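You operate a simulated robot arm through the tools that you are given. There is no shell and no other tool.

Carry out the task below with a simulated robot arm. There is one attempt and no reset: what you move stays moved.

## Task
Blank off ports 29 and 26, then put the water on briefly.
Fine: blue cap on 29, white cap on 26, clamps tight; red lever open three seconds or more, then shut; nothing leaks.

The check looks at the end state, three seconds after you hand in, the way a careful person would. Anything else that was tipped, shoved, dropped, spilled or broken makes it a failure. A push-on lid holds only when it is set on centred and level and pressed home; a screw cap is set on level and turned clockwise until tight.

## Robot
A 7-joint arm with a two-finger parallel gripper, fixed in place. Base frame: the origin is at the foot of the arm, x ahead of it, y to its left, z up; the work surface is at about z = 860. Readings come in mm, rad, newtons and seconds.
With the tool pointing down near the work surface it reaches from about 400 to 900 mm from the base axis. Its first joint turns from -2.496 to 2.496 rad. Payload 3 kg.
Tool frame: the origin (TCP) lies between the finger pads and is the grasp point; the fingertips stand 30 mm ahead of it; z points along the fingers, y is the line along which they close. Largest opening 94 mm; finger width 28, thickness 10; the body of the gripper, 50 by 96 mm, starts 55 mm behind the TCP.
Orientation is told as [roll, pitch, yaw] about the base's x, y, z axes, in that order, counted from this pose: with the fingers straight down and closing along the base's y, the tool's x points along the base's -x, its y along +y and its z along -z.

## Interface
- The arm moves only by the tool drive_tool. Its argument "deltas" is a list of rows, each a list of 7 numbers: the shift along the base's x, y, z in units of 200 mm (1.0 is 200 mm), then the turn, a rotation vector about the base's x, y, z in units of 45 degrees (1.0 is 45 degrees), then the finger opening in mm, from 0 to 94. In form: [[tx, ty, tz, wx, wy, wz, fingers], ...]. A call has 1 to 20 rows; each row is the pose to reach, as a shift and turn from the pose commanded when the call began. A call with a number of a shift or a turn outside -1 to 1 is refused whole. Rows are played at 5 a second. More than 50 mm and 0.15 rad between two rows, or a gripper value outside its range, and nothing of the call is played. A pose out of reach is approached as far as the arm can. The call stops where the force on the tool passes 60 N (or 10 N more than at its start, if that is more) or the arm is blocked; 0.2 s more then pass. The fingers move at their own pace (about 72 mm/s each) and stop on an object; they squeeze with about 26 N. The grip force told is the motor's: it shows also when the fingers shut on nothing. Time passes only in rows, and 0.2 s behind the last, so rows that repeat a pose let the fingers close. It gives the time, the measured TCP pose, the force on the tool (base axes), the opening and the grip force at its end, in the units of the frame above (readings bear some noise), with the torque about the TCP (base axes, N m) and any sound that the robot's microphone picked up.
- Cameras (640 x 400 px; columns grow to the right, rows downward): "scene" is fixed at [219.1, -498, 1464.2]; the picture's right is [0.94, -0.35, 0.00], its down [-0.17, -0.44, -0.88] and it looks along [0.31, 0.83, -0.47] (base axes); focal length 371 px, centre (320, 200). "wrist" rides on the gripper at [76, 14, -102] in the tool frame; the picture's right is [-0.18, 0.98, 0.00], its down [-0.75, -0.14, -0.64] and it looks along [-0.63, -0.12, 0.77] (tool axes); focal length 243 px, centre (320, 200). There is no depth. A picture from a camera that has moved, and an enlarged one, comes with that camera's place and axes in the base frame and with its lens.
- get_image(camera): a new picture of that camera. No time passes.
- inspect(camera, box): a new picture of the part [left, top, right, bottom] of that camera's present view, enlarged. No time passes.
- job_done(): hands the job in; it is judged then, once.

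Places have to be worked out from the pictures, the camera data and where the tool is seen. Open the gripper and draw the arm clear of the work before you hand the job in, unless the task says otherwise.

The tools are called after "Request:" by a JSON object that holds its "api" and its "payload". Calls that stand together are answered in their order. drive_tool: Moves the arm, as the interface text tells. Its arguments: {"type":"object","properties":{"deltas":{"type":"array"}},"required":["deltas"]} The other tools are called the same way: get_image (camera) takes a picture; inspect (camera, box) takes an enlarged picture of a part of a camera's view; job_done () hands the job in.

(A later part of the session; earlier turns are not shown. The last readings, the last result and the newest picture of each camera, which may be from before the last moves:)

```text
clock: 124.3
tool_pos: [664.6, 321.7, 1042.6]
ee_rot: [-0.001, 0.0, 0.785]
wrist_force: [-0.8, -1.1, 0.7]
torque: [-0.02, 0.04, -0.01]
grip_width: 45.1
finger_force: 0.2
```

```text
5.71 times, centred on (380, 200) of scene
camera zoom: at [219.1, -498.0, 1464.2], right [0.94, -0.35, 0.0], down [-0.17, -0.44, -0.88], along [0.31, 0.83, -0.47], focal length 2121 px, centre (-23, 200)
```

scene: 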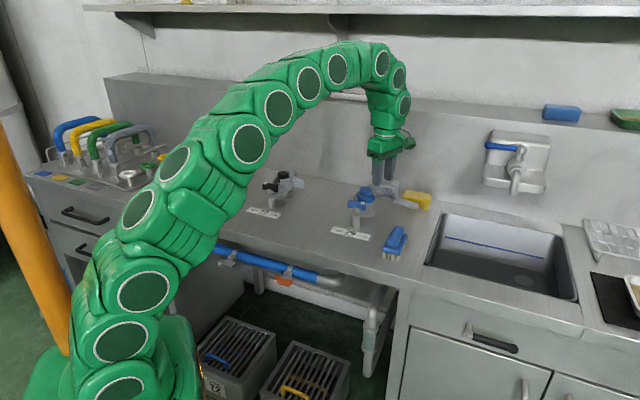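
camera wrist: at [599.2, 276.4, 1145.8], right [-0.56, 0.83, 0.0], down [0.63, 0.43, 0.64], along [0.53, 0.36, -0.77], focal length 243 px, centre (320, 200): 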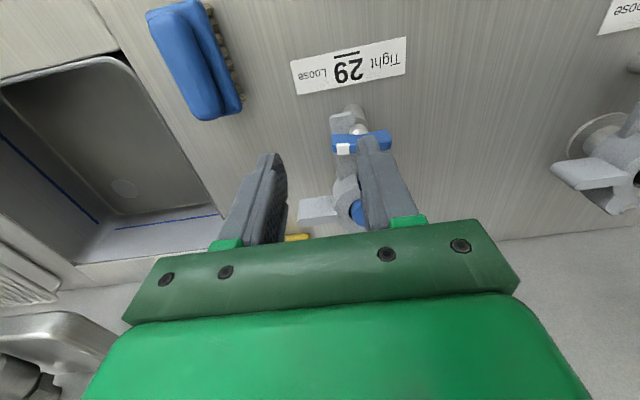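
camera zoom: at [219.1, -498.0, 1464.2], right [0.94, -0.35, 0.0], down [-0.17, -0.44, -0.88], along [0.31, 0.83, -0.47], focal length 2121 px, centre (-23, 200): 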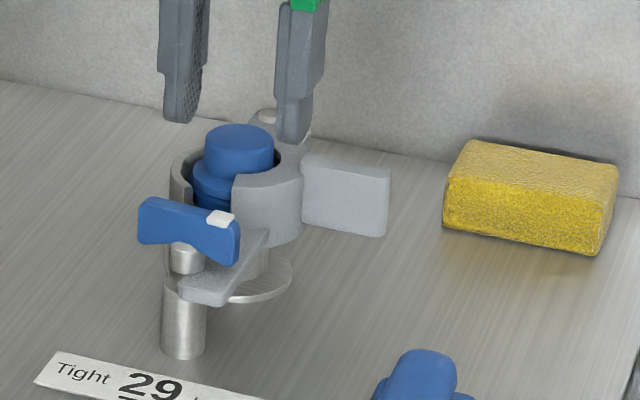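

Clamp 29 is closed just like 27 and the sponge is untouched. I'll move above the blue knob at about (664, 368) and yaw +90° to grip its bar.

Request:
{"api": "drive_tool", "payload": {"deltas": [[0, 0.1, 0, 0, 0, 0.17, 45], [0, 0.2, 0, 0, 0, 0.34, 45], [0, 0.234, 0, 0, 0, 0.51, 45], [0, 0.234, 0, 0, 0, 0.68, 45], [0, 0.234, 0, 0, 0, 0.85, 45], [0, 0.234, 0, 0, 0, 1.0, 45], [0, 0.234, 0, 0, 0, 1.0, 45]]}}

Request:
{"api": "drive_tool", "payload": {"deltas": [[0, 0, 0, 0, 0, 0.17, 45], [0, 0, 0, 0, 0, 0.34, 45], [0, 0, 0, 0, 0, 0.51, 45], [0, 0, 0, 0, 0, 0.68, 45], [0, 0, 0, 0, 0, 0.85, 45], [0, 0, 0, 0, 0, 1.0, 45], [0, 0, 0, 0, 0, 1.0, 45]]}}

Request:
{"api": "get_image", "payload": {"camera": "wrist"}}

Request:
{"api": "inspect", "payload": {"camera": "wrist", "box": [240, 50, 400, 150]}}

```text
clock: 125.9
tool_pos: [665.1, 368.2, 1041.5]
ee_rot: [0.0, -0.002, 1.572]
wrist_force: [0.5, -0.9, -0.1]
torque: [0.04, -0.05, 0.05]
grip_width: 44.9
finger_force: 0.2
```

```text
clock: 127.5
tool_pos: [664.2, 367.9, 1039.5]
ee_rot: [0.001, -0.001, 2.357]
wrist_force: [0.4, 0.2, -0.4]
torque: [0.02, 0.0, -0.01]
grip_width: 44.9
finger_force: 0.0
```

```text
taken
camera wrist: at [707.5, 304.1, 1142.1], right [-0.82, -0.57, 0.0], down [-0.43, 0.63, 0.64], along [-0.36, 0.53, -0.77], focal length 243 px, centre (320, 200)
```

wrist: 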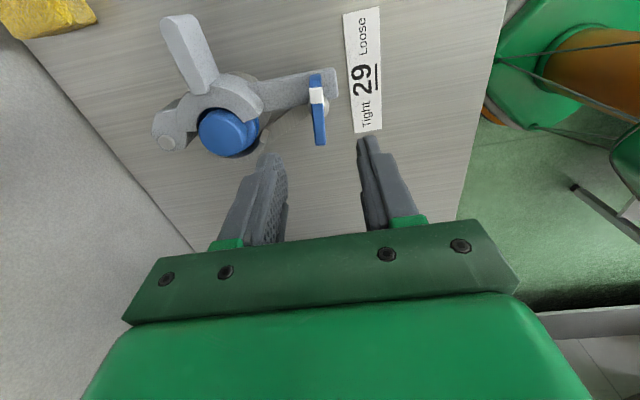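

```text
4.00 times, centred on (320, 100) of wrist
camera zoom: at [707.5, 304.1, 1142.1], right [-0.82, -0.57, 0.0], down [-0.43, 0.63, 0.64], along [-0.36, 0.53, -0.77], focal length 970 px, centre (320, 600)
```

zoom: 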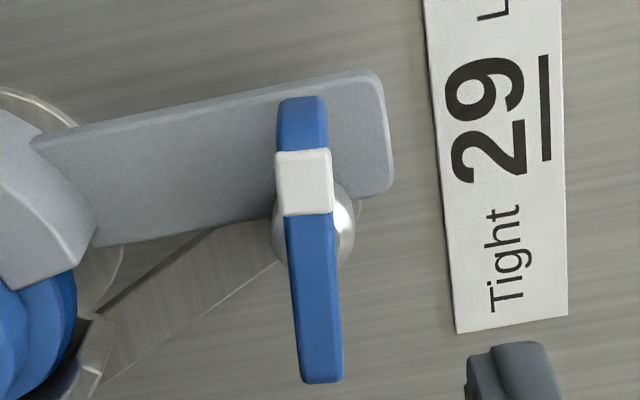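

Nicely aligned. I'll correct 1–2 mm, descend to z = 955 and grip the bar.

Request:
{"api": "drive_tool", "payload": {"deltas": [[-0.005, 0.007, -0.1, 0, 0, 0, 42], [-0.005, 0.007, -0.22, 0, 0, 0, 42], [-0.005, 0.007, -0.32, 0, 0, 0, 42], [-0.005, 0.007, -0.38, 0, 0, 0, 42], [-0.005, 0.007, -0.4225, 0, 0, 0, 42], [-0.005, 0.007, -0.4225, 0, 0, 0, 42]]}}

Request:
{"api": "inspect", "payload": {"camera": "wrist", "box": [220, 70, 420, 195]}}

Request:
{"api": "drive_tool", "payload": {"deltas": [[0, 0, 0, 0, 0, 0, 4], [0, 0, 0, 0, 0, 0, 4], [0, 0, 0, 0, 0, 0, 4]]}}

Request:
{"api": "inspect", "payload": {"camera": "wrist", "box": [220, 70, 420, 195]}}

```text
clock: 128.9
tool_pos: [662.1, 370.3, 954.5]
ee_rot: [0.002, -0.002, 2.355]
wrist_force: [-1.0, -0.5, -0.2]
torque: [0.03, -0.04, -0.02]
grip_width: 42.0
finger_force: 0.1
```

```text
3.20 times, centred on (320, 132) of wrist
camera zoom: at [705.5, 305.5, 1057.1], right [-0.83, -0.56, 0.0], down [-0.43, 0.63, 0.64], along [-0.36, 0.53, -0.77], focal length 776 px, centre (320, 416)
```

zoom: 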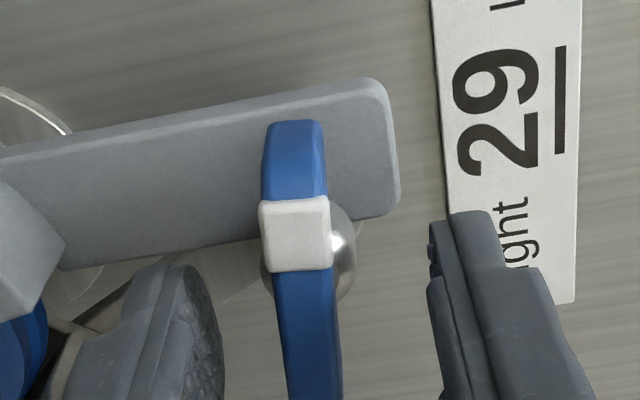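

```text
clock: 129.7
tool_pos: [662.6, 370.3, 955.3]
ee_rot: [-0.001, -0.002, 2.358]
wrist_force: [8.8, 11.1, -1.5]
torque: [0.04, -0.32, 0.02]
grip_width: 12.3
finger_force: 7.4
```

```text
3.20 times, centred on (320, 132) of wrist
camera zoom: at [705.8, 305.9, 1057.4], right [-0.83, -0.56, 0.0], down [-0.43, 0.63, 0.64], along [-0.36, 0.53, -0.77], focal length 776 px, centre (320, 416)
```

zoom: 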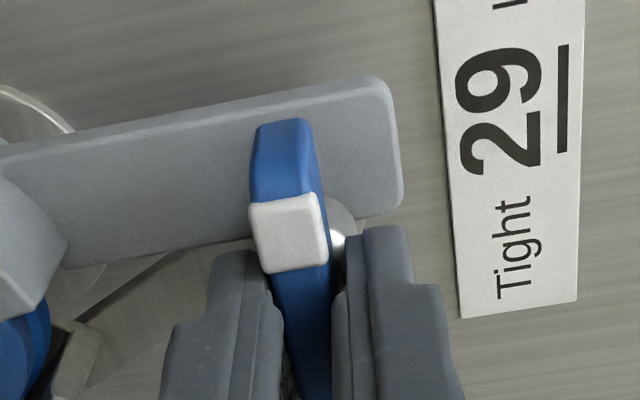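

Request:
{"api": "drive_tool", "payload": {"deltas": [[0.003, 0.004, 0, 0, 0, 0, 2], [0.003, 0.004, 0, 0, 0, 0, 2], [0.003, 0.004, 0, 0, 0, 0, 2]]}}

Request:
{"api": "inspect", "payload": {"camera": "wrist", "box": [220, 70, 420, 195]}}

```text
clock: 130.5
tool_pos: [662.9, 371.8, 955.8]
ee_rot: [0.0, -0.003, 2.356]
wrist_force: [10.9, 11.5, -4.2]
torque: [0.29, -0.16, 0.08]
grip_width: 10.7
finger_force: 7.7
```

```text
3.20 times, centred on (320, 132) of wrist
camera zoom: at [706.5, 306.5, 1057.6], right [-0.83, -0.56, 0.0], down [-0.43, 0.63, 0.64], along [-0.36, 0.53, -0.77], focal length 776 px, centre (320, 416)
```

zoom: 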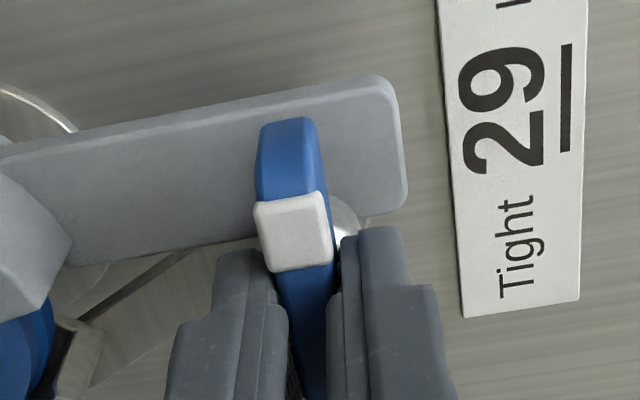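

Gripped. I'll turn clockwise 45° with a slight +n offset.

Request:
{"api": "drive_tool", "payload": {"deltas": [[0.003, 0.003, 0, 0, 0, -0.12, 2], [0.003, 0.003, -0.001, 0, 0, -0.27, 2], [0.003, 0.003, -0.002, 0, 0, -0.42, 2], [0.003, 0.003, -0.003, 0, 0, -0.57, 2], [0.003, 0.003, -0.004, 0, 0, -0.72, 2], [0.003, 0.003, -0.005, 0, 0, -0.87, 2], [0.003, 0.003, -0.006, 0, 0, -1.0, 2], [0.003, 0.003, -0.006, 0, 0, -1.0, 2]]}}

Request:
{"api": "inspect", "payload": {"camera": "wrist", "box": [220, 70, 420, 195]}}

```text
clock: 132.3
tool_pos: [666.5, 370.2, 955.8]
ee_rot: [-0.003, -0.005, 1.567]
wrist_force: [15.7, 5.8, -11.9]
torque: [-0.6, 0.17, 0.01]
grip_width: 9.8
finger_force: 43.6
stopped in row 8: the force on the tool passed its limit at 61 N (the readings are from after the stop); the commanded pose is now the measured one
```

```text
3.20 times, centred on (320, 132) of wrist
camera zoom: at [650.1, 293.4, 1057.8], right [-0.98, 0.19, 0.0], down [0.14, 0.75, 0.65], along [0.12, 0.63, -0.76], focal length 776 px, centre (320, 416)
```

zoom: 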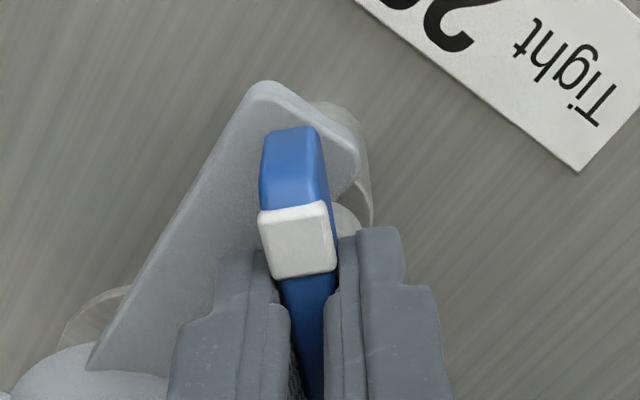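

45° turned. I'll relieve the side load (+1.2 mm x, −1 mm z) and continue.

Request:
{"api": "drive_tool", "payload": {"deltas": [[0.007, 0.001, -0.004, 0, 0, 0, 2], [0.007, 0.001, -0.005, 0, 0, -0.15, 2], [0.007, 0.001, -0.005, 0, 0, -0.3, 2], [0.007, 0.001, -0.006, 0, 0, -0.45, 2], [0.007, 0.001, -0.007, 0, 0, -0.6, 2], [0.007, 0.001, -0.008, 0, 0, -0.75, 2], [0.007, 0.001, -0.008, 0, 0, -0.9, 2], [0.007, 0.001, -0.009, 0, 0, -1.0, 2], [0.007, 0.001, -0.009, 0, 0, -1.0, 2]]}}

```text
clock: 134.3
tool_pos: [667.2, 370.4, 954.0]
ee_rot: [-0.003, -0.005, 0.783]
wrist_force: [-1.7, 1.3, 27.3]
torque: [0.53, 0.45, -0.01]
grip_width: 9.9
finger_force: 43.9
```

90° turned with almost no side load. I'll raise 1.5 mm and continue.

Request:
{"api": "drive_tool", "payload": {"deltas": [[0, 0, 0.008, 0, 0, 0, 2], [0, 0, 0.008, 0, 0, -0.15, 2], [0, 0, 0.008, 0, 0, -0.3, 2], [0, 0, 0.007, 0, 0, -0.45, 2], [0, 0, 0.007, 0, 0, -0.6, 2], [0, 0, 0.007, 0, 0, -0.75, 2], [0, 0, 0.006, 0, 0, -0.9, 2], [0, 0, 0.006, 0, 0, -1.0, 2], [0, 0, 0.006, 0, 0, -1.0, 2]]}}

```text
clock: 136.3
tool_pos: [666.7, 368.6, 954.4]
ee_rot: [-0.005, -0.001, -0.004]
wrist_force: [16.8, -24.3, -21.2]
torque: [0.19, -0.49, 0.04]
grip_width: 9.7
finger_force: 43.6
```

135° turned. I'll offset −1.8 mm y and −1.3 mm z, and turn the remaining 45° in smaller steps.

Request:
{"api": "drive_tool", "payload": {"deltas": [[0.003, -0.009, -0.006, 0, 0, 0, 2], [0.003, -0.009, -0.006, 0, 0, -0.12, 2], [0.003, -0.009, -0.006, 0, 0, -0.24, 2], [0.003, -0.009, -0.006, 0, 0, -0.36, 2], [0.003, -0.009, -0.006, 0, 0, -0.48, 2], [0.003, -0.009, -0.006, 0, 0, -0.6, 2], [0.003, -0.009, -0.006, 0, 0, -0.6, 2]]}}

```text
clock: 137.9
tool_pos: [667.1, 369.4, 954.9]
ee_rot: [-0.003, -0.002, -0.476]
wrist_force: [-15.2, -1.1, 11.9]
torque: [0.31, 0.09, 0.04]
grip_width: 9.8
finger_force: 44.0
```

Request:
{"api": "drive_tool", "payload": {"deltas": [[-0.004, 0, 0.004, 0, 0, 0, 2], [-0.004, 0, 0.004, 0, 0, -0.12, 2], [-0.004, 0, 0.004, 0, 0, -0.24, 2], [-0.004, 0, 0.004, 0, 0, -0.36, 2], [-0.004, 0, 0.004, 0, 0, -0.42, 2], [-0.004, 0, 0.004, 0, 0, -0.42, 2]]}}

Request:
{"api": "get_image", "payload": {"camera": "wrist"}}

```text
clock: 139.3
tool_pos: [666.9, 369.1, 953.8]
ee_rot: [-0.001, -0.005, -0.804]
wrist_force: [21.7, 8.4, 14.2]
torque: [-0.34, -1.17, 1.24]
grip_width: 10.2
finger_force: 43.4
```

```text
taken
camera wrist: at [623.1, 432.9, 1057.0], right [0.84, 0.55, 0.0], down [0.42, -0.64, 0.65], along [0.35, -0.54, -0.76], focal length 243 px, centre (320, 200)
```

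wrist: 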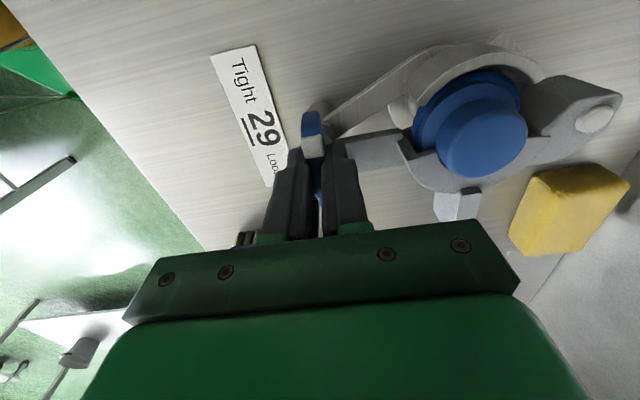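

Torque has risen to 1.24 N·m at 181°. I'll nudge a bit more to confirm the stop, as on 26.

Request:
{"api": "drive_tool", "payload": {"deltas": [[0.004, 0.002, 0.002, 0, 0, -0.06, 2], [0.005, 0.003, 0.003, 0, 0, -0.12, 2], [0.005, 0.003, 0.003, 0, 0, -0.18, 2], [0.005, 0.003, 0.003, 0, 0, -0.18, 2]]}}

Request:
{"api": "drive_tool", "payload": {"deltas": [[0, 0, 0, 0, 0, 0.15, 2], [0, 0, 0, 0, 0, 0.15, 44], [0, 0, 0, 0, 0, 0.15, 44], [0, 0, 0.1, 0, 0, 0.15, 44], [0, 0, 0.3, 0, 0, 0.15, 44], [0, 0, 0.5, 0, 0, 0.2, 44], [-0.05, -0.05, 0.55, 0, 0, 0.3, 44], [-0.05, -0.05, 0.55, 0, 0, 0.3, 44]]}}

Request:
{"api": "inspect", "payload": {"camera": "scene", "box": [324, 165, 436, 235]}}

Request:
{"api": "get_image", "payload": {"camera": "wrist"}}

```text
clock: 140.3
tool_pos: [666.9, 369.2, 954.3]
ee_rot: [-0.005, -0.004, -0.947]
wrist_force: [-8.8, -8.5, -2.7]
torque: [0.58, -0.13, 1.37]
grip_width: 13.9
finger_force: 45.2
```

```text
clock: 142.1
tool_pos: [658.0, 359.1, 1065.7]
ee_rot: [-0.006, -0.003, -0.71]
wrist_force: [0.1, 0.4, 0.4]
torque: [-0.01, -0.02, -0.01]
grip_width: 44.1
finger_force: 0.1
```

```text
5.71 times, centred on (380, 200) of scene
camera zoom: at [219.1, -498.0, 1464.2], right [0.94, -0.35, 0.0], down [-0.17, -0.44, -0.88], along [0.31, 0.83, -0.47], focal length 2121 px, centre (-23, 200)
```

zoom: 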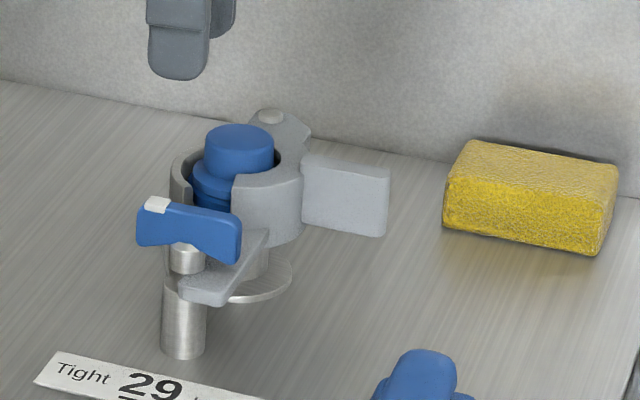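

```text
taken
camera wrist: at [608.0, 419.7, 1169.7], right [0.78, 0.63, 0.0], down [0.48, -0.59, 0.65], along [0.4, -0.51, -0.76], focal length 243 px, centre (320, 200)
```

wrist: 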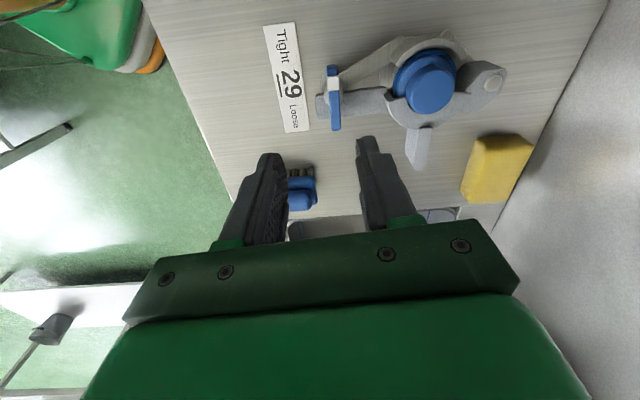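

Both clamps are tight with their tips on "Tight". Now I'll look at the red lever and its surroundings under the bench front.

Request:
{"api": "inspect", "payload": {"camera": "scene", "box": [140, 210, 260, 285]}}

Request:
{"api": "inspect", "payload": {"camera": "scene", "box": [200, 220, 440, 370]}}

Request:
{"api": "get_image", "payload": {"camera": "scene"}}

```text
5.33 times, centred on (200, 248) of scene
camera zoom: at [219.1, -498.0, 1464.2], right [0.94, -0.35, 0.0], down [-0.17, -0.44, -0.88], along [0.31, 0.83, -0.47], focal length 1980 px, centre (960, -53)
```

zoom: 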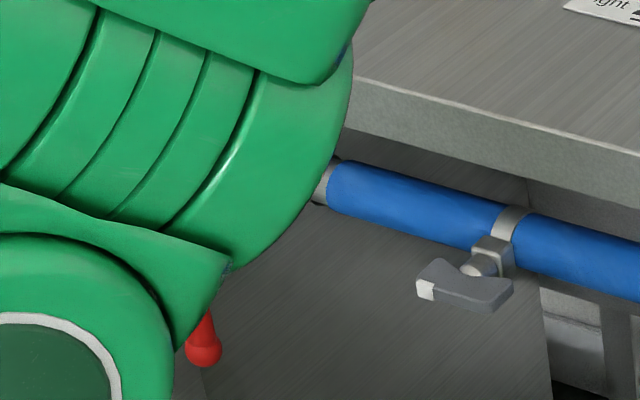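

```text
2.67 times, centred on (320, 295) of scene
camera zoom: at [219.1, -498.0, 1464.2], right [0.94, -0.35, 0.0], down [-0.17, -0.44, -0.88], along [0.31, 0.83, -0.47], focal length 990 px, centre (320, -53)
```

zoom: 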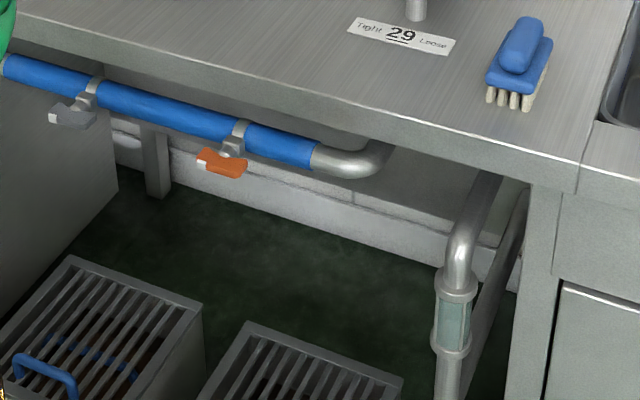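

```text
taken
```

scene: 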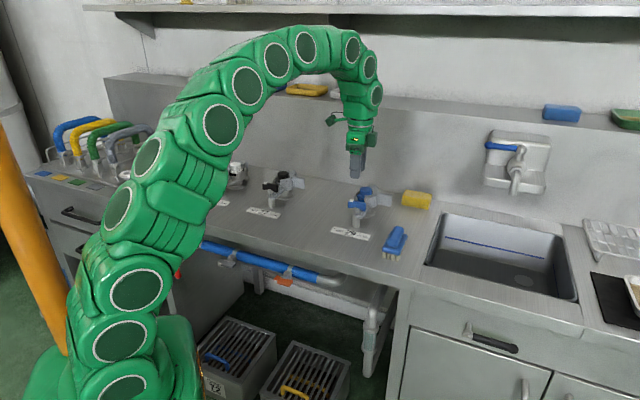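

The lever hangs down at the left end of the pipe, at roughly (110, 625) and z 625–745, just in front of the bench edge. I'll bring the arm back inward with 45° yaw, staying high, before going down in front of the bench for a close look.

Request:
{"api": "drive_tool", "payload": {"deltas": [[-0.1, 0.0, 0.05, 0, 0, 0.17, 20], [-0.25, 0.02, 0.1, 0, 0, 0.34, 0], [-0.42, 0.05, 0.15, 0, 0, 0.51, 0], [-0.58, 0.08, 0.2, 0, 0, 0.68, 0], [-0.74, 0.12, 0.25, 0, 0, 0.85, 0], [-0.9, 0.16, 0.25, 0, 0, 1.0, 0], [-0.9, 0.16, 0.25, 0, 0, 1.0, 0]]}}

Request:
{"api": "drive_tool", "payload": {"deltas": [[-0.1, 0.05, 0, 0, 0, 0.17, 0], [-0.25, 0.12, 0, 0, 0, 0.34, 0], [-0.42, 0.2, 0, 0, 0, 0.51, 0], [-0.58, 0.28, 0, 0, 0, 0.68, 0], [-0.74, 0.36, 0, 0, 0, 0.8, 0], [-0.9, 0.4, 0, 0, 0, 0.9, 0], [-0.9, 0.4, 0, 0, 0, 0.9, 0]]}}

Request:
{"api": "get_image", "payload": {"camera": "scene"}}

Request:
{"api": "get_image", "payload": {"camera": "wrist"}}

```text
clock: 143.7
tool_pos: [476.8, 391.5, 1116.3]
ee_rot: [-0.003, -0.004, 0.076]
wrist_force: [-0.7, -0.2, -0.4]
torque: [0.01, -0.01, -0.01]
grip_width: 0.2
finger_force: 25.8
```

```text
clock: 145.3
tool_pos: [297.9, 470.0, 1114.2]
ee_rot: [-0.003, -0.003, 0.784]
wrist_force: [-0.5, -1.0, -0.6]
torque: [-0.01, 0.01, 0.0]
grip_width: 0.0
finger_force: 25.9
```

```text
taken
```

scene: 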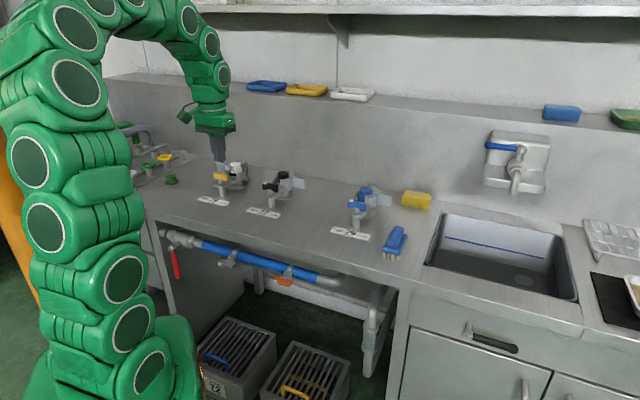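

```text
taken
camera wrist: at [232.8, 426.9, 1217.2], right [-0.56, 0.83, 0.0], down [0.63, 0.43, 0.65], along [0.53, 0.36, -0.76], focal length 243 px, centre (320, 200)
```

wrist: 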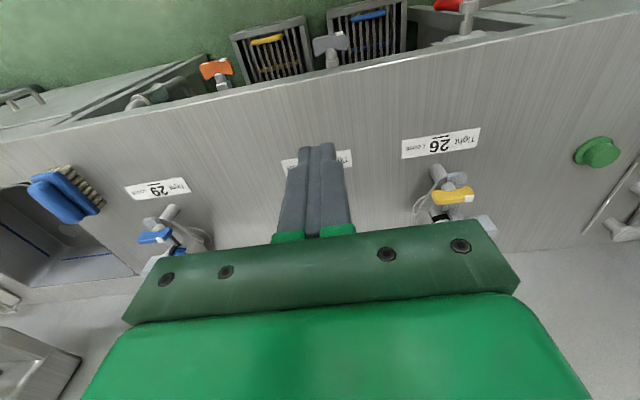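

The lever and the wing handles protrude just in front of the bench edge. I'll zoom in on the valve now the view is clear.

Request:
{"api": "inspect", "payload": {"camera": "scene", "box": [148, 220, 228, 290]}}

Request:
{"api": "inspect", "payload": {"camera": "wrist", "box": [300, 0, 540, 150]}}

```text
5.71 times, centred on (188, 255) of scene
camera zoom: at [219.1, -498.0, 1464.2], right [0.94, -0.35, 0.0], down [-0.17, -0.44, -0.88], along [0.31, 0.83, -0.47], focal length 2121 px, centre (1074, -114)
```

zoom: 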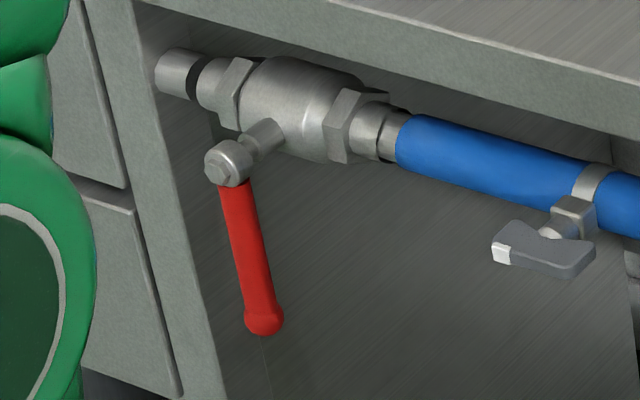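

```text
2.67 times, centred on (420, 75) of wrist
camera zoom: at [232.8, 426.9, 1217.2], right [-0.56, 0.83, 0.0], down [0.63, 0.43, 0.65], along [0.53, 0.36, -0.76], focal length 647 px, centre (53, 533)
```

zoom: 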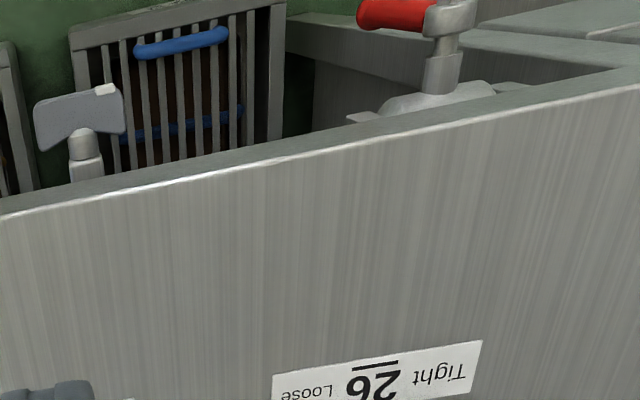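

It is a ball valve with the hub at roughly n′ 515, t′ 354, z 752. The lever hangs about 118 mm down, so opening should be counter-clockwise seen from the front, i.e. to the right. I'll go down in front of the bench with the tool tilted forward, in stages.

Request:
{"api": "drive_tool", "payload": {"deltas": [[-0.15, 0.02, -0.05, 0.07, -0.07, 0, 0], [-0.35, 0.04, -0.12, 0.16, -0.16, 0, 0], [-0.55, 0.06, -0.18, 0.25, -0.25, 0, 0], [-0.75, 0.08, -0.25, 0.34, -0.34, 0, 0], [-0.95, 0.1, -0.3, 0.43, -0.43, 0, 0], [-0.95, 0.1, -0.3, 0.47, -0.47, 0, 0], [-0.95, 0.1, -0.3, 0.47, -0.47, 0, 0]]}}

Request:
{"api": "drive_tool", "payload": {"deltas": [[-0.06, 0.04, -0.1, 0.08, -0.08, 0, 0], [-0.12, 0.08, -0.22, 0.16, -0.16, 0, 0], [-0.18, 0.12, -0.35, 0.24, -0.24, 0, 0], [-0.24, 0.16, -0.5, 0.32, -0.32, 0, 0], [-0.3, 0.2, -0.65, 0.4, -0.4, 0, 0], [-0.34, 0.22, -0.78, 0.47, -0.47, 0, 0], [-0.34, 0.22, -0.78, 0.47, -0.47, 0, 0]]}}

Request:
{"api": "get_image", "payload": {"camera": "scene"}}

Request:
{"api": "get_image", "payload": {"camera": "wrist"}}

```text
clock: 146.4
tool_pos: [99.6, 497.1, 1011.3]
ee_rot: [0.223, -0.067, 0.66]
wrist_force: [-0.1, 0.0, -0.2]
torque: [0.0, -0.04, -0.01]
grip_width: 0.0
finger_force: 26.5
stopped in row 5: the arm was blocked; the commanded pose is now the measured one
```

```text
clock: 147.8
tool_pos: [0.1, 530.2, 861.2]
ee_rot: [0.421, -0.312, 0.445]
wrist_force: [-0.4, 0.5, 0.9]
torque: [-0.01, -0.01, 0.0]
grip_width: 0.1
finger_force: 26.1
stopped in row 6: the arm was blocked; the commanded pose is now the measured one
```

```text
taken
```

scene: 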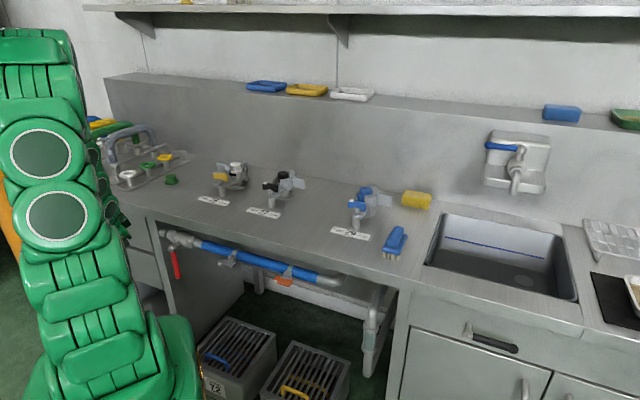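

```text
taken
camera wrist: at [-81.9, 457.3, 932.7], right [-0.34, 0.83, 0.44], down [0.67, -0.11, 0.73], along [0.66, 0.54, -0.52], focal length 243 px, centre (320, 200)
```

wrist: 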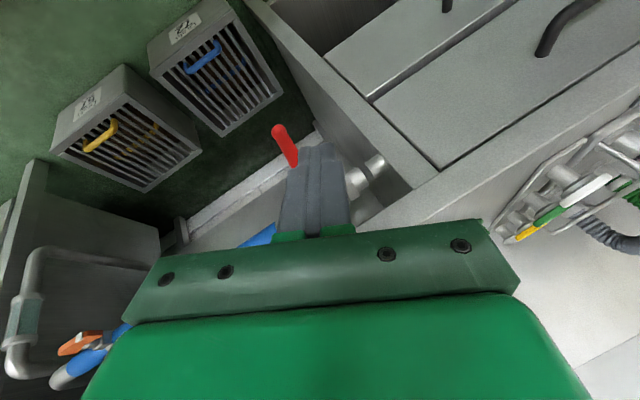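

Both moves ended early as "blocked", with orientation drift, so this posture is at a joint limit close in. I'll go back up first and re-level the tool, then use the natural radial plane (yaw ≈ 80°).

Request:
{"api": "drive_tool", "payload": {"deltas": [[0.02, 0.0, 0.1, 0, 0, 0, 0], [0.05, 0.0, 0.25, 0, 0, 0, 0], [0.1, 0.02, 0.4, 0, 0, 0, 0], [0.15, 0.04, 0.55, 0, 0, 0, 0], [0.2, 0.06, 0.7, 0, 0, 0, 0], [0.25, 0.08, 0.85, 0, 0, 0, 0], [0.25, 0.08, 0.85, 0, 0, 0, 0]]}}

Request:
{"api": "get_image", "payload": {"camera": "scene"}}

```text
clock: 149.6
tool_pos: [25.6, 539.5, 999.0]
ee_rot: [0.451, -0.092, 0.388]
wrist_force: [0.1, 0.1, -1.2]
torque: [0.01, 0.0, -0.01]
grip_width: 0.0
finger_force: 26.7
stopped in row 7: the arm was blocked; the commanded pose is now the measured one
```

```text
taken
```

scene: 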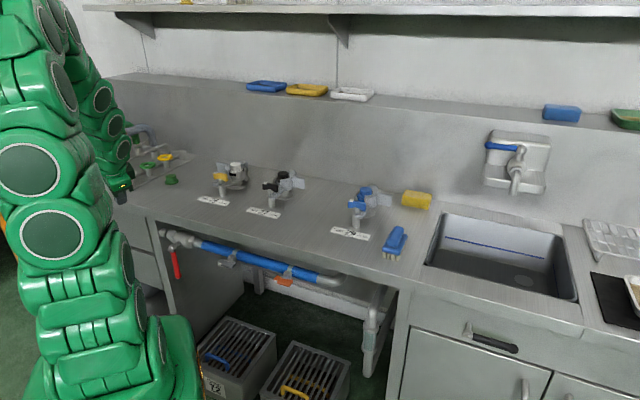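

The readings show the arm isn't tracking well here, though no force shows on the tool. I'll make small, slow test moves outward, away from the fold.

Request:
{"api": "drive_tool", "payload": {"deltas": [[0.02, 0.03, 0.02, 0, 0, 0, 0], [0.05, 0.06, 0.05, 0, 0, 0, 0], [0.08, 0.08, 0.08, 0, 0, 0, 0], [0.1, 0.1, 0.1, 0, 0, 0, 0], [0.1, 0.1, 0.1, 0, 0, 0, 0], [0.1, 0.1, 0.1, 0, 0, 0, 0]]}}

Request:
{"api": "get_image", "payload": {"camera": "wrist"}}

Request:
{"api": "get_image", "payload": {"camera": "scene"}}

```text
clock: 151.0
tool_pos: [46.2, 562.0, 1024.9]
ee_rot: [0.461, -0.099, 0.386]
wrist_force: [-0.1, 0.1, 0.1]
torque: [0.0, 0.01, 0.0]
grip_width: 0.2
finger_force: 26.1
```

```text
taken
camera wrist: at [-21.5, 499.1, 1115.3], right [-0.2, 0.87, 0.45], down [0.8, -0.12, 0.58], along [0.56, 0.48, -0.67], focal length 243 px, centre (320, 200)
```

wrist: 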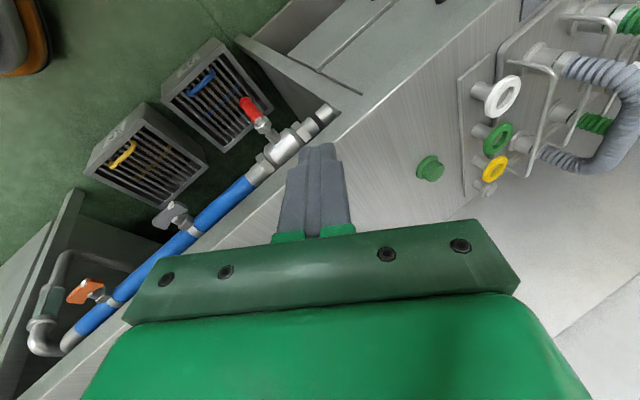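

```text
taken
```

scene: 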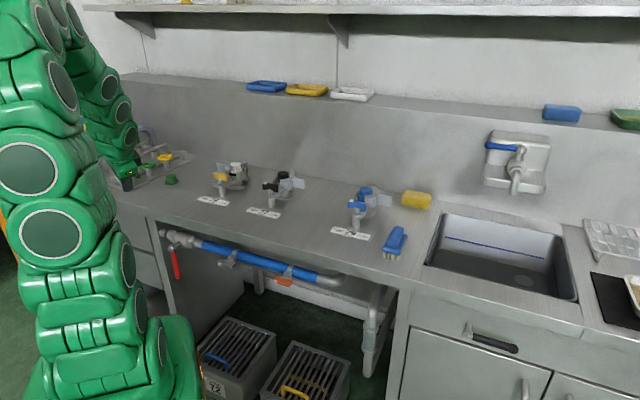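

Tracking is fine now, and the view confirms the hub at about (113, 617, 752). I'll level the tool here, then set yaw 45° and a 30° forward tilt step by step.

Request:
{"api": "drive_tool", "payload": {"deltas": [[0.03, 0.03, 0, -0.1, -0.018, 0, 0], [0.06, 0.06, 0, -0.2, -0.036, 0, 0], [0.09, 0.09, 0, -0.3, -0.053, 0, 0], [0.12, 0.12, 0, -0.4, -0.07, 0, 0], [0.145, 0.14, 0, -0.5, -0.088, 0, 0], [0.145, 0.14, 0, -0.591, -0.104, 0, 0], [0.145, 0.14, 0, -0.591, -0.104, 0, 0]]}}

Request:
{"api": "drive_tool", "payload": {"deltas": [[0, 0, 0, 0, 0, 0.12, 0], [0, 0, 0, 0, 0, 0.25, 0], [0, 0, 0, 0, 0, 0.38, 0], [0, 0, 0, 0, 0, 0.51, 0], [0, 0, 0, 0, 0, 0.51, 0]]}}

Request:
{"api": "get_image", "payload": {"camera": "scene"}}

```text
clock: 152.6
tool_pos: [86.1, 596.5, 1042.3]
ee_rot: [0.063, 0.07, 0.364]
wrist_force: [-0.3, 0.0, 0.5]
torque: [-0.01, 0.03, -0.03]
grip_width: 0.0
finger_force: 26.3
```

```text
clock: 153.8
tool_pos: [89.8, 592.2, 1032.0]
ee_rot: [0.052, 0.031, 0.768]
wrist_force: [-0.5, 0.8, -0.2]
torque: [0.0, 0.0, -0.02]
grip_width: 0.0
finger_force: 25.8
```

```text
taken
```

scene: 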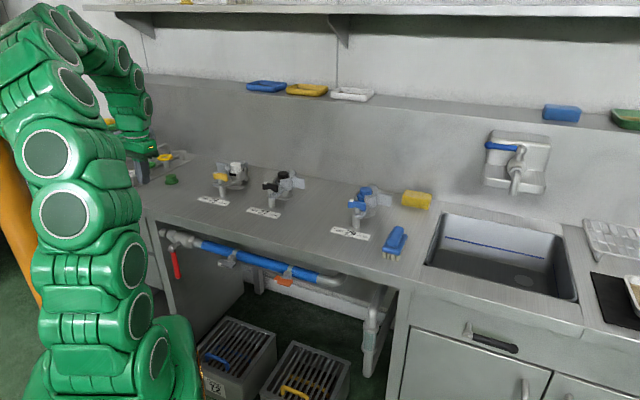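

Good posture. I'll tilt forward 30° while descending to z ≈ 900 in front of the bench.

Request:
{"api": "drive_tool", "payload": {"deltas": [[-0.05, 0.0, -0.05, 0.06, -0.07, 0, 0], [-0.1, 0.0, -0.12, 0.12, -0.15, 0, 0], [-0.16, 0.0, -0.22, 0.2, -0.24, 0, 0], [-0.22, 0.005, -0.34, 0.28, -0.34, 0, 0], [-0.27, 0.005, -0.48, 0.36, -0.44, 0, 0], [-0.3, 0.01, -0.6, 0.451, -0.546, 0, 0], [-0.3, 0.01, -0.66, 0.451, -0.546, 0, 0], [-0.3, 0.01, -0.66, 0.451, -0.546, 0, 0]]}}

Request:
{"api": "get_image", "payload": {"camera": "scene"}}

Request:
{"api": "get_image", "payload": {"camera": "wrist"}}

```text
clock: 154.6
tool_pos: [146.8, 590.1, 991.0]
ee_rot: [0.128, -0.068, 0.528]
wrist_force: [0.3, -0.1, 0.1]
torque: [0.01, 0.01, -0.01]
grip_width: 0.0
finger_force: 26.1
stopped in row 3: the arm was blocked; the commanded pose is now the measured one
```

```text
taken
```

scene: 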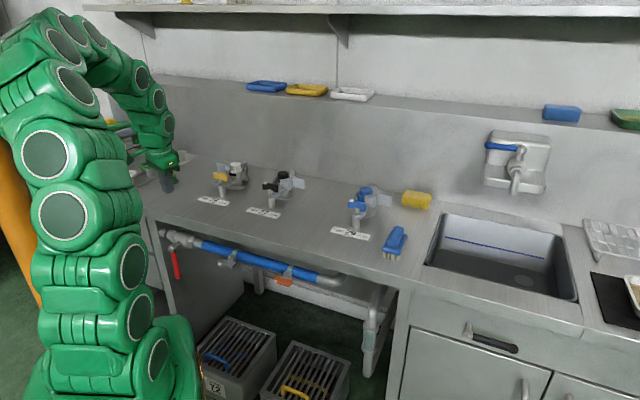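

```text
taken
camera wrist: at [73.5, 549.9, 1089.5], right [-0.34, 0.93, 0.14], down [0.72, 0.17, 0.67], along [0.6, 0.33, -0.73], focal length 243 px, centre (320, 200)
```

wrist: 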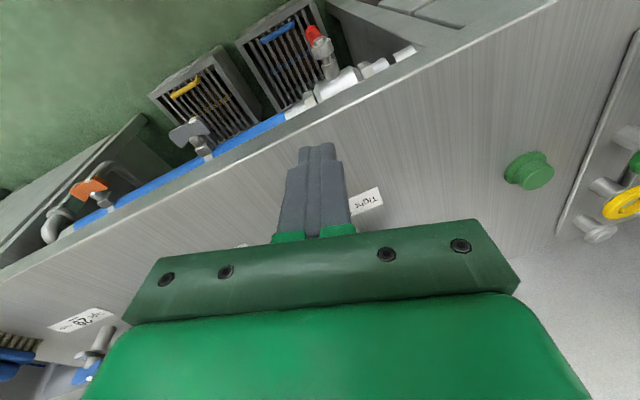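

Commands toward the left here make the arm swing the wrong way, so some joint is at its limit when yaw is well below the azimuth at short radius. I'll test the natural in-plane yaw (≈ 80°) at this spot.

Request:
{"api": "drive_tool", "payload": {"deltas": [[0, 0, 0, -0.03, 0, 0.1, 0], [0, 0, 0, -0.06, -0.02, 0.2, 0], [0, 0, 0, -0.09, -0.04, 0.35, 0], [0, 0, 0, -0.12, -0.05, 0.5, 0], [0, 0, 0, -0.12, -0.05, 0.65, 0], [0, 0, 0, -0.12, -0.05, 0.8, 0], [0, 0, 0, -0.12, -0.05, 0.95, 0], [0, 0, 0, -0.12, -0.05, 0.95, 0]]}}

Request:
{"api": "get_image", "payload": {"camera": "scene"}}

```text
clock: 156.4
tool_pos: [144.0, 592.2, 992.0]
ee_rot: [0.035, -0.023, 1.292]
wrist_force: [-0.3, 0.4, 0.3]
torque: [0.02, 0.02, 0.0]
grip_width: 0.4
finger_force: 25.8
```

```text
taken
```

scene: 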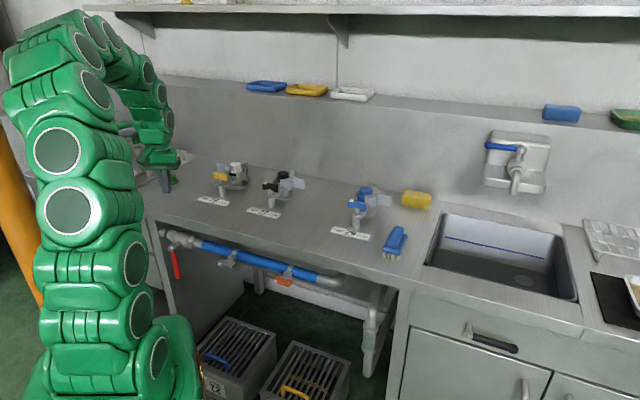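

That tracked well. Now I'll try an outward tilt in this plane while descending in front of the bench.

Request:
{"api": "drive_tool", "payload": {"deltas": [[-0.03, -0.03, -0.05, 0.07, -0.02, 0, 0], [-0.07, -0.07, -0.12, 0.15, -0.045, 0, 0], [-0.11, -0.11, -0.2, 0.24, -0.07, 0, 0], [-0.15, -0.14, -0.28, 0.33, -0.095, 0, 0], [-0.19, -0.17, -0.37, 0.43, -0.125, 0, 0], [-0.22, -0.19, -0.46, 0.5, -0.154, 0, 0], [-0.22, -0.19, -0.46, 0.5, -0.154, 0, 0]]}}

Request:
{"api": "get_image", "payload": {"camera": "wrist"}}

Request:
{"api": "get_image", "payload": {"camera": "scene"}}

```text
clock: 158.0
tool_pos: [101.4, 553.4, 897.8]
ee_rot: [0.027, -0.436, 1.29]
wrist_force: [0.1, -0.4, 0.6]
torque: [0.06, -0.02, -0.03]
grip_width: 0.0
finger_force: 26.5
```

```text
taken
camera wrist: at [57.9, 448.4, 959.9], right [-0.9, 0.42, 0.1], down [0.27, 0.35, 0.9], along [0.34, 0.84, -0.43], focal length 243 px, centre (320, 200)
```

wrist: 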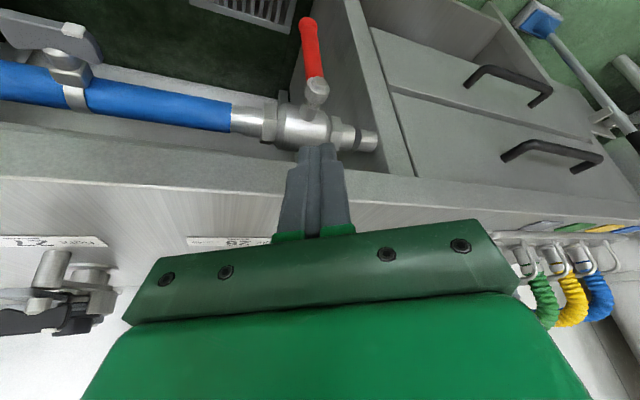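

```text
taken
```

scene: 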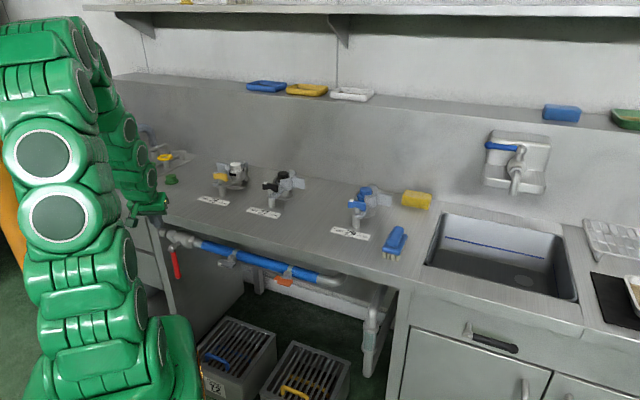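

Now I have a head-on view of the valve. I'll zoom in to pin down the lever, hub and bench edge.

Request:
{"api": "inspect", "payload": {"camera": "wrist", "box": [200, 0, 420, 200]}}

Request:
{"api": "inspect", "payload": {"camera": "wrist", "box": [0, 0, 240, 230]}}

```text
2.00 times, centred on (310, 100) of wrist
camera zoom: at [57.9, 448.4, 959.9], right [-0.9, 0.42, 0.1], down [0.27, 0.35, 0.9], along [0.34, 0.84, -0.43], focal length 485 px, centre (340, 400)
```

zoom: 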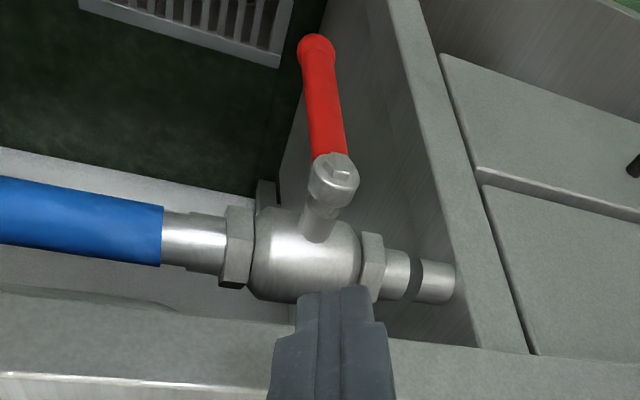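

```text
1.74 times, centred on (120, 115) of wrist
camera zoom: at [57.9, 448.4, 959.9], right [-0.9, 0.42, 0.1], down [0.27, 0.35, 0.9], along [0.34, 0.84, -0.43], focal length 422 px, centre (668, 348)
```

zoom: 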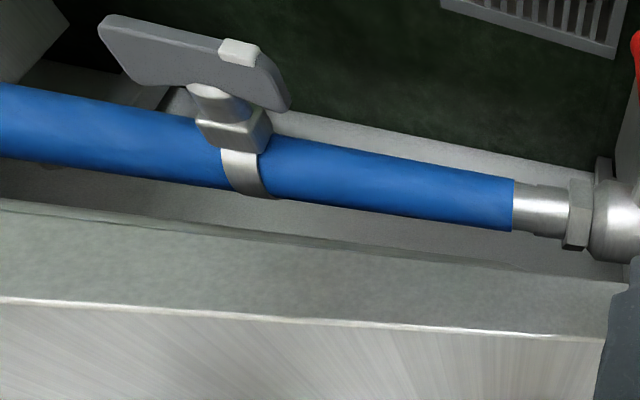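

Bench edge is at n′ 550, the pipe at n′ 582, the lever plane at n′ 517 (lever radius about 10), the hub at t′ 353.5 and z 756. I'll descend with the closed fingers to a point in front and to the left of the lever's lower end.

Request:
{"api": "drive_tool", "payload": {"deltas": [[-0.03, 0.03, -0.12, 0.02, -0.006, 0, 0], [-0.06, 0.06, -0.25, 0.04, -0.012, 0, 0], [-0.09, 0.09, -0.38, 0.06, -0.018, 0, 0], [-0.12, 0.12, -0.5, 0.08, -0.024, 0, 0], [-0.15, 0.155, -0.62, 0.107, -0.031, 0, 0], [-0.18, 0.19, -0.74, 0.107, -0.031, 0, 0], [-0.2, 0.215, -0.86, 0.107, -0.031, 0, 0], [-0.224, 0.238, -0.98, 0.107, -0.031, 0, 0], [-0.224, 0.238, -0.98, 0.107, -0.031, 0, 0]]}}

Request:
{"api": "get_image", "payload": {"camera": "wrist"}}

Request:
{"api": "get_image", "payload": {"camera": "scene"}}

```text
clock: 160.0
tool_pos: [54.3, 601.0, 703.5]
ee_rot: [0.026, -0.524, 1.293]
wrist_force: [-0.2, -0.2, -0.1]
torque: [0.0, -0.03, -0.04]
grip_width: 0.0
finger_force: 26.8
```

```text
taken
camera wrist: at [9.9, 490.8, 755.8], right [-0.9, 0.41, 0.11], down [0.24, 0.28, 0.93], along [0.35, 0.87, -0.35], focal length 243 px, centre (320, 200)
```

wrist: 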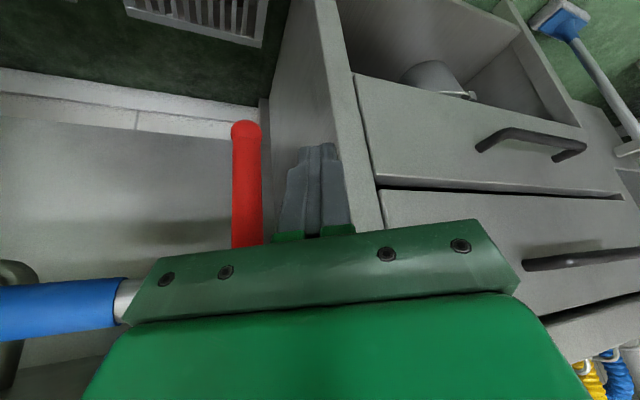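

```text
taken
```

scene: 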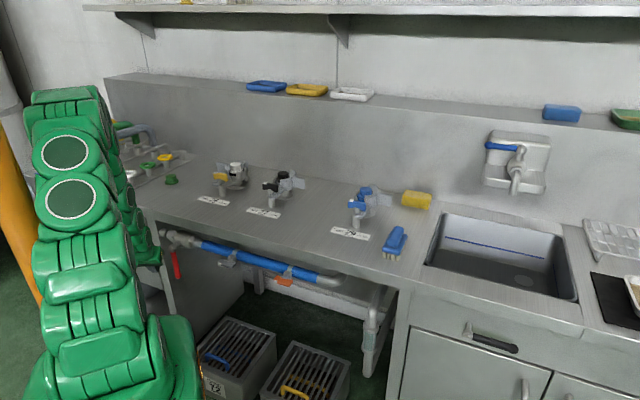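

The lever is clearly visible with the finger to its left (−e side). I'll move the fingertips in beside the lever's lower half.

Request:
{"api": "drive_tool", "payload": {"deltas": [[0.03, 0.03, -0.04, 0, 0, 0, 0], [0.07, 0.07, -0.08, 0, 0, 0, 0], [0.11, 0.1, -0.12, 0, 0, 0, 0], [0.15, 0.125, -0.134, 0, 0, 0, 0], [0.17, 0.131, -0.134, 0, 0, 0, 0], [0.17, 0.131, -0.134, 0, 0, 0, 0]]}}

Request:
{"api": "get_image", "payload": {"camera": "wrist"}}

Request:
{"api": "inspect", "payload": {"camera": "scene", "box": [130, 215, 242, 285]}}

```text
clock: 161.4
tool_pos: [87.2, 626.0, 674.6]
ee_rot: [0.024, -0.522, 1.295]
wrist_force: [-45.2, -22.7, -12.2]
torque: [1.55, -2.7, -0.95]
grip_width: 0.0
finger_force: 25.8
```

```text
taken
camera wrist: at [43.0, 515.1, 726.8], right [-0.91, 0.41, 0.11], down [0.24, 0.28, 0.93], along [0.35, 0.87, -0.35], focal length 243 px, centre (320, 200)
```

wrist: 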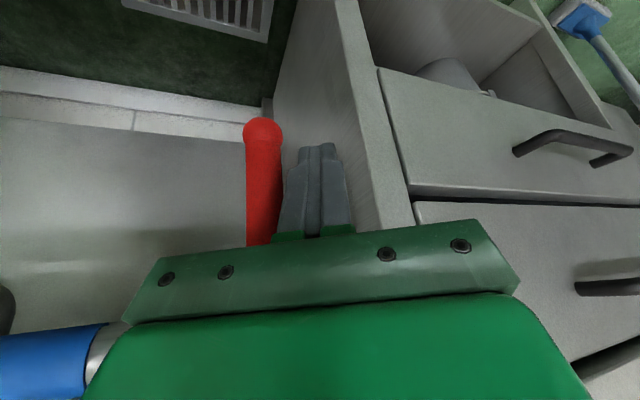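

```text
5.71 times, centred on (186, 250) of scene
camera zoom: at [219.1, -498.0, 1464.2], right [0.94, -0.35, 0.0], down [-0.17, -0.44, -0.88], along [0.31, 0.83, -0.47], focal length 2121 px, centre (1086, -86)
```

zoom: 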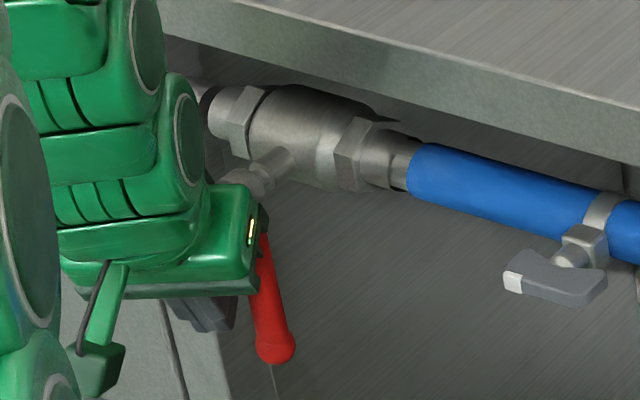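

The hand body's right corner touched the lever (about 48 N toward the wall), so I need it squarer to the lever plane. I'll back off, reduce yaw to about 62° and increase tilt to 35°.

Request:
{"api": "drive_tool", "payload": {"deltas": [[-0.08, -0.08, 0, 0, 0, 0, 0], [-0.16, -0.16, 0.02, 0, 0, 0, 0], [-0.16, -0.16, 0.03, 0.03, -0.017, -0.09, 0], [-0.16, -0.16, 0.03, 0.06, -0.035, -0.18, 0], [-0.16, -0.16, 0.03, 0.098, -0.052, -0.27, 0], [-0.16, -0.16, 0.03, 0.098, -0.052, -0.27, 0]]}}

Request:
{"api": "get_image", "payload": {"camera": "wrist"}}

```text
clock: 162.8
tool_pos: [70.8, 596.4, 682.8]
ee_rot: [0.021, -0.614, 1.06]
wrist_force: [-0.1, -0.1, 0.7]
torque: [-0.02, 0.0, -0.01]
grip_width: 0.0
finger_force: 26.0
```

```text
taken
camera wrist: at [0.1, 495.8, 724.2], right [-0.79, 0.6, 0.12], down [0.25, 0.14, 0.96], along [0.56, 0.78, -0.27], focal length 243 px, centre (320, 200)
```

wrist: 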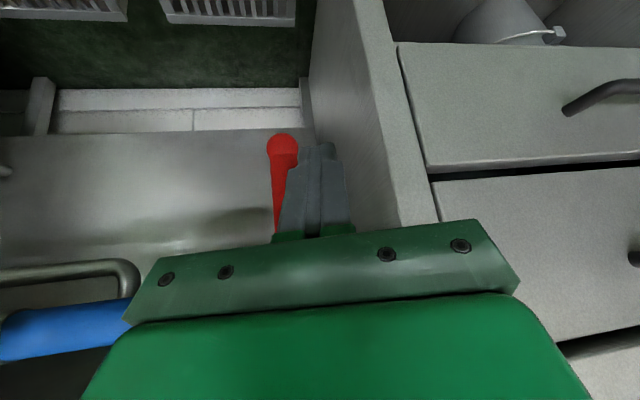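

Good: 61° yaw and 35° tilt track fine. I'll move in again to place the fingertips beside the lever.

Request:
{"api": "drive_tool", "payload": {"deltas": [[0.0, 0.04, -0.01, 0, 0, 0, 0], [0.02, 0.06, -0.02, 0, 0, 0, 0], [0.04, 0.08, -0.03, 0, 0, 0, 0], [0.055, 0.094, -0.034, 0, 0, 0, 0], [0.0645, 0.102, -0.034, 0, 0, 0, 0], [0.0645, 0.102, -0.034, 0, 0, 0, 0]]}}

Request:
{"api": "get_image", "payload": {"camera": "wrist"}}

Request:
{"api": "inspect", "payload": {"camera": "scene", "box": [130, 215, 242, 285]}}

```text
clock: 164.2
tool_pos: [69.4, 616.2, 675.1]
ee_rot: [0.015, -0.612, 1.086]
wrist_force: [0.4, -0.9, -0.3]
torque: [0.01, 0.0, -0.01]
grip_width: 0.0
finger_force: 25.6
```

```text
taken
camera wrist: at [1.3, 513.7, 715.9], right [-0.8, 0.58, 0.12], down [0.25, 0.15, 0.96], along [0.54, 0.8, -0.27], focal length 243 px, centre (320, 200)
```

wrist: 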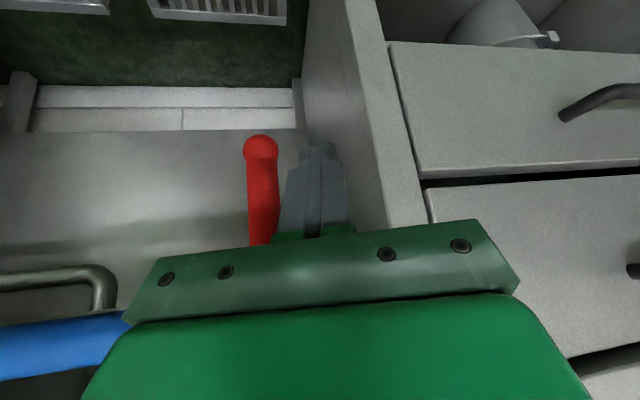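

```text
5.71 times, centred on (186, 250) of scene
camera zoom: at [219.1, -498.0, 1464.2], right [0.94, -0.35, 0.0], down [-0.17, -0.44, -0.88], along [0.31, 0.83, -0.47], focal length 2121 px, centre (1086, -86)
```

zoom: 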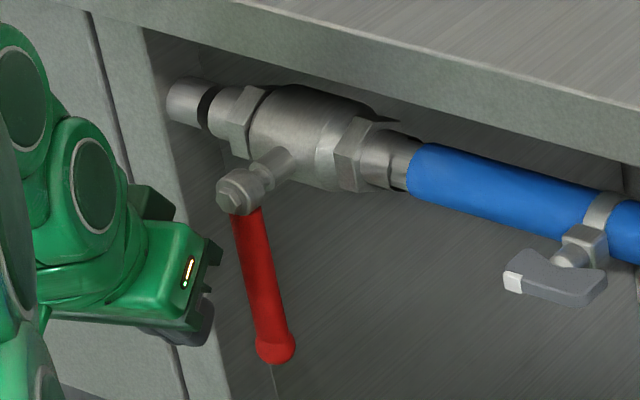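

The arm stopped about 14 mm short in x with no contact. I'll command that remainder slowly.

Request:
{"api": "drive_tool", "payload": {"deltas": [[0.02, 0.0, 0, 0, 0, 0, 0], [0.04, 0.0, 0, 0, 0, 0, 0], [0.06, 0.0, 0, 0, 0, 0, 0], [0.06, 0.0, 0, 0, 0, 0, 0], [0.06, 0.0, 0, 0, 0, 0, 0]]}}

Request:
{"api": "get_image", "payload": {"camera": "wrist"}}

```text
clock: 165.4
tool_pos: [82.4, 615.1, 674.6]
ee_rot: [0.015, -0.611, 1.086]
wrist_force: [0.8, -0.9, 0.8]
torque: [0.0, 0.0, -0.03]
grip_width: 0.2
finger_force: 26.1
```

```text
taken
camera wrist: at [12.7, 512.6, 715.7], right [-0.8, 0.58, 0.12], down [0.25, 0.15, 0.96], along [0.54, 0.8, -0.27], focal length 243 px, centre (320, 200)
```

wrist: 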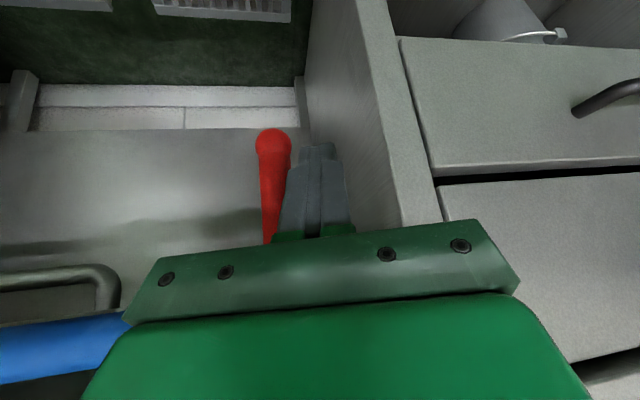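

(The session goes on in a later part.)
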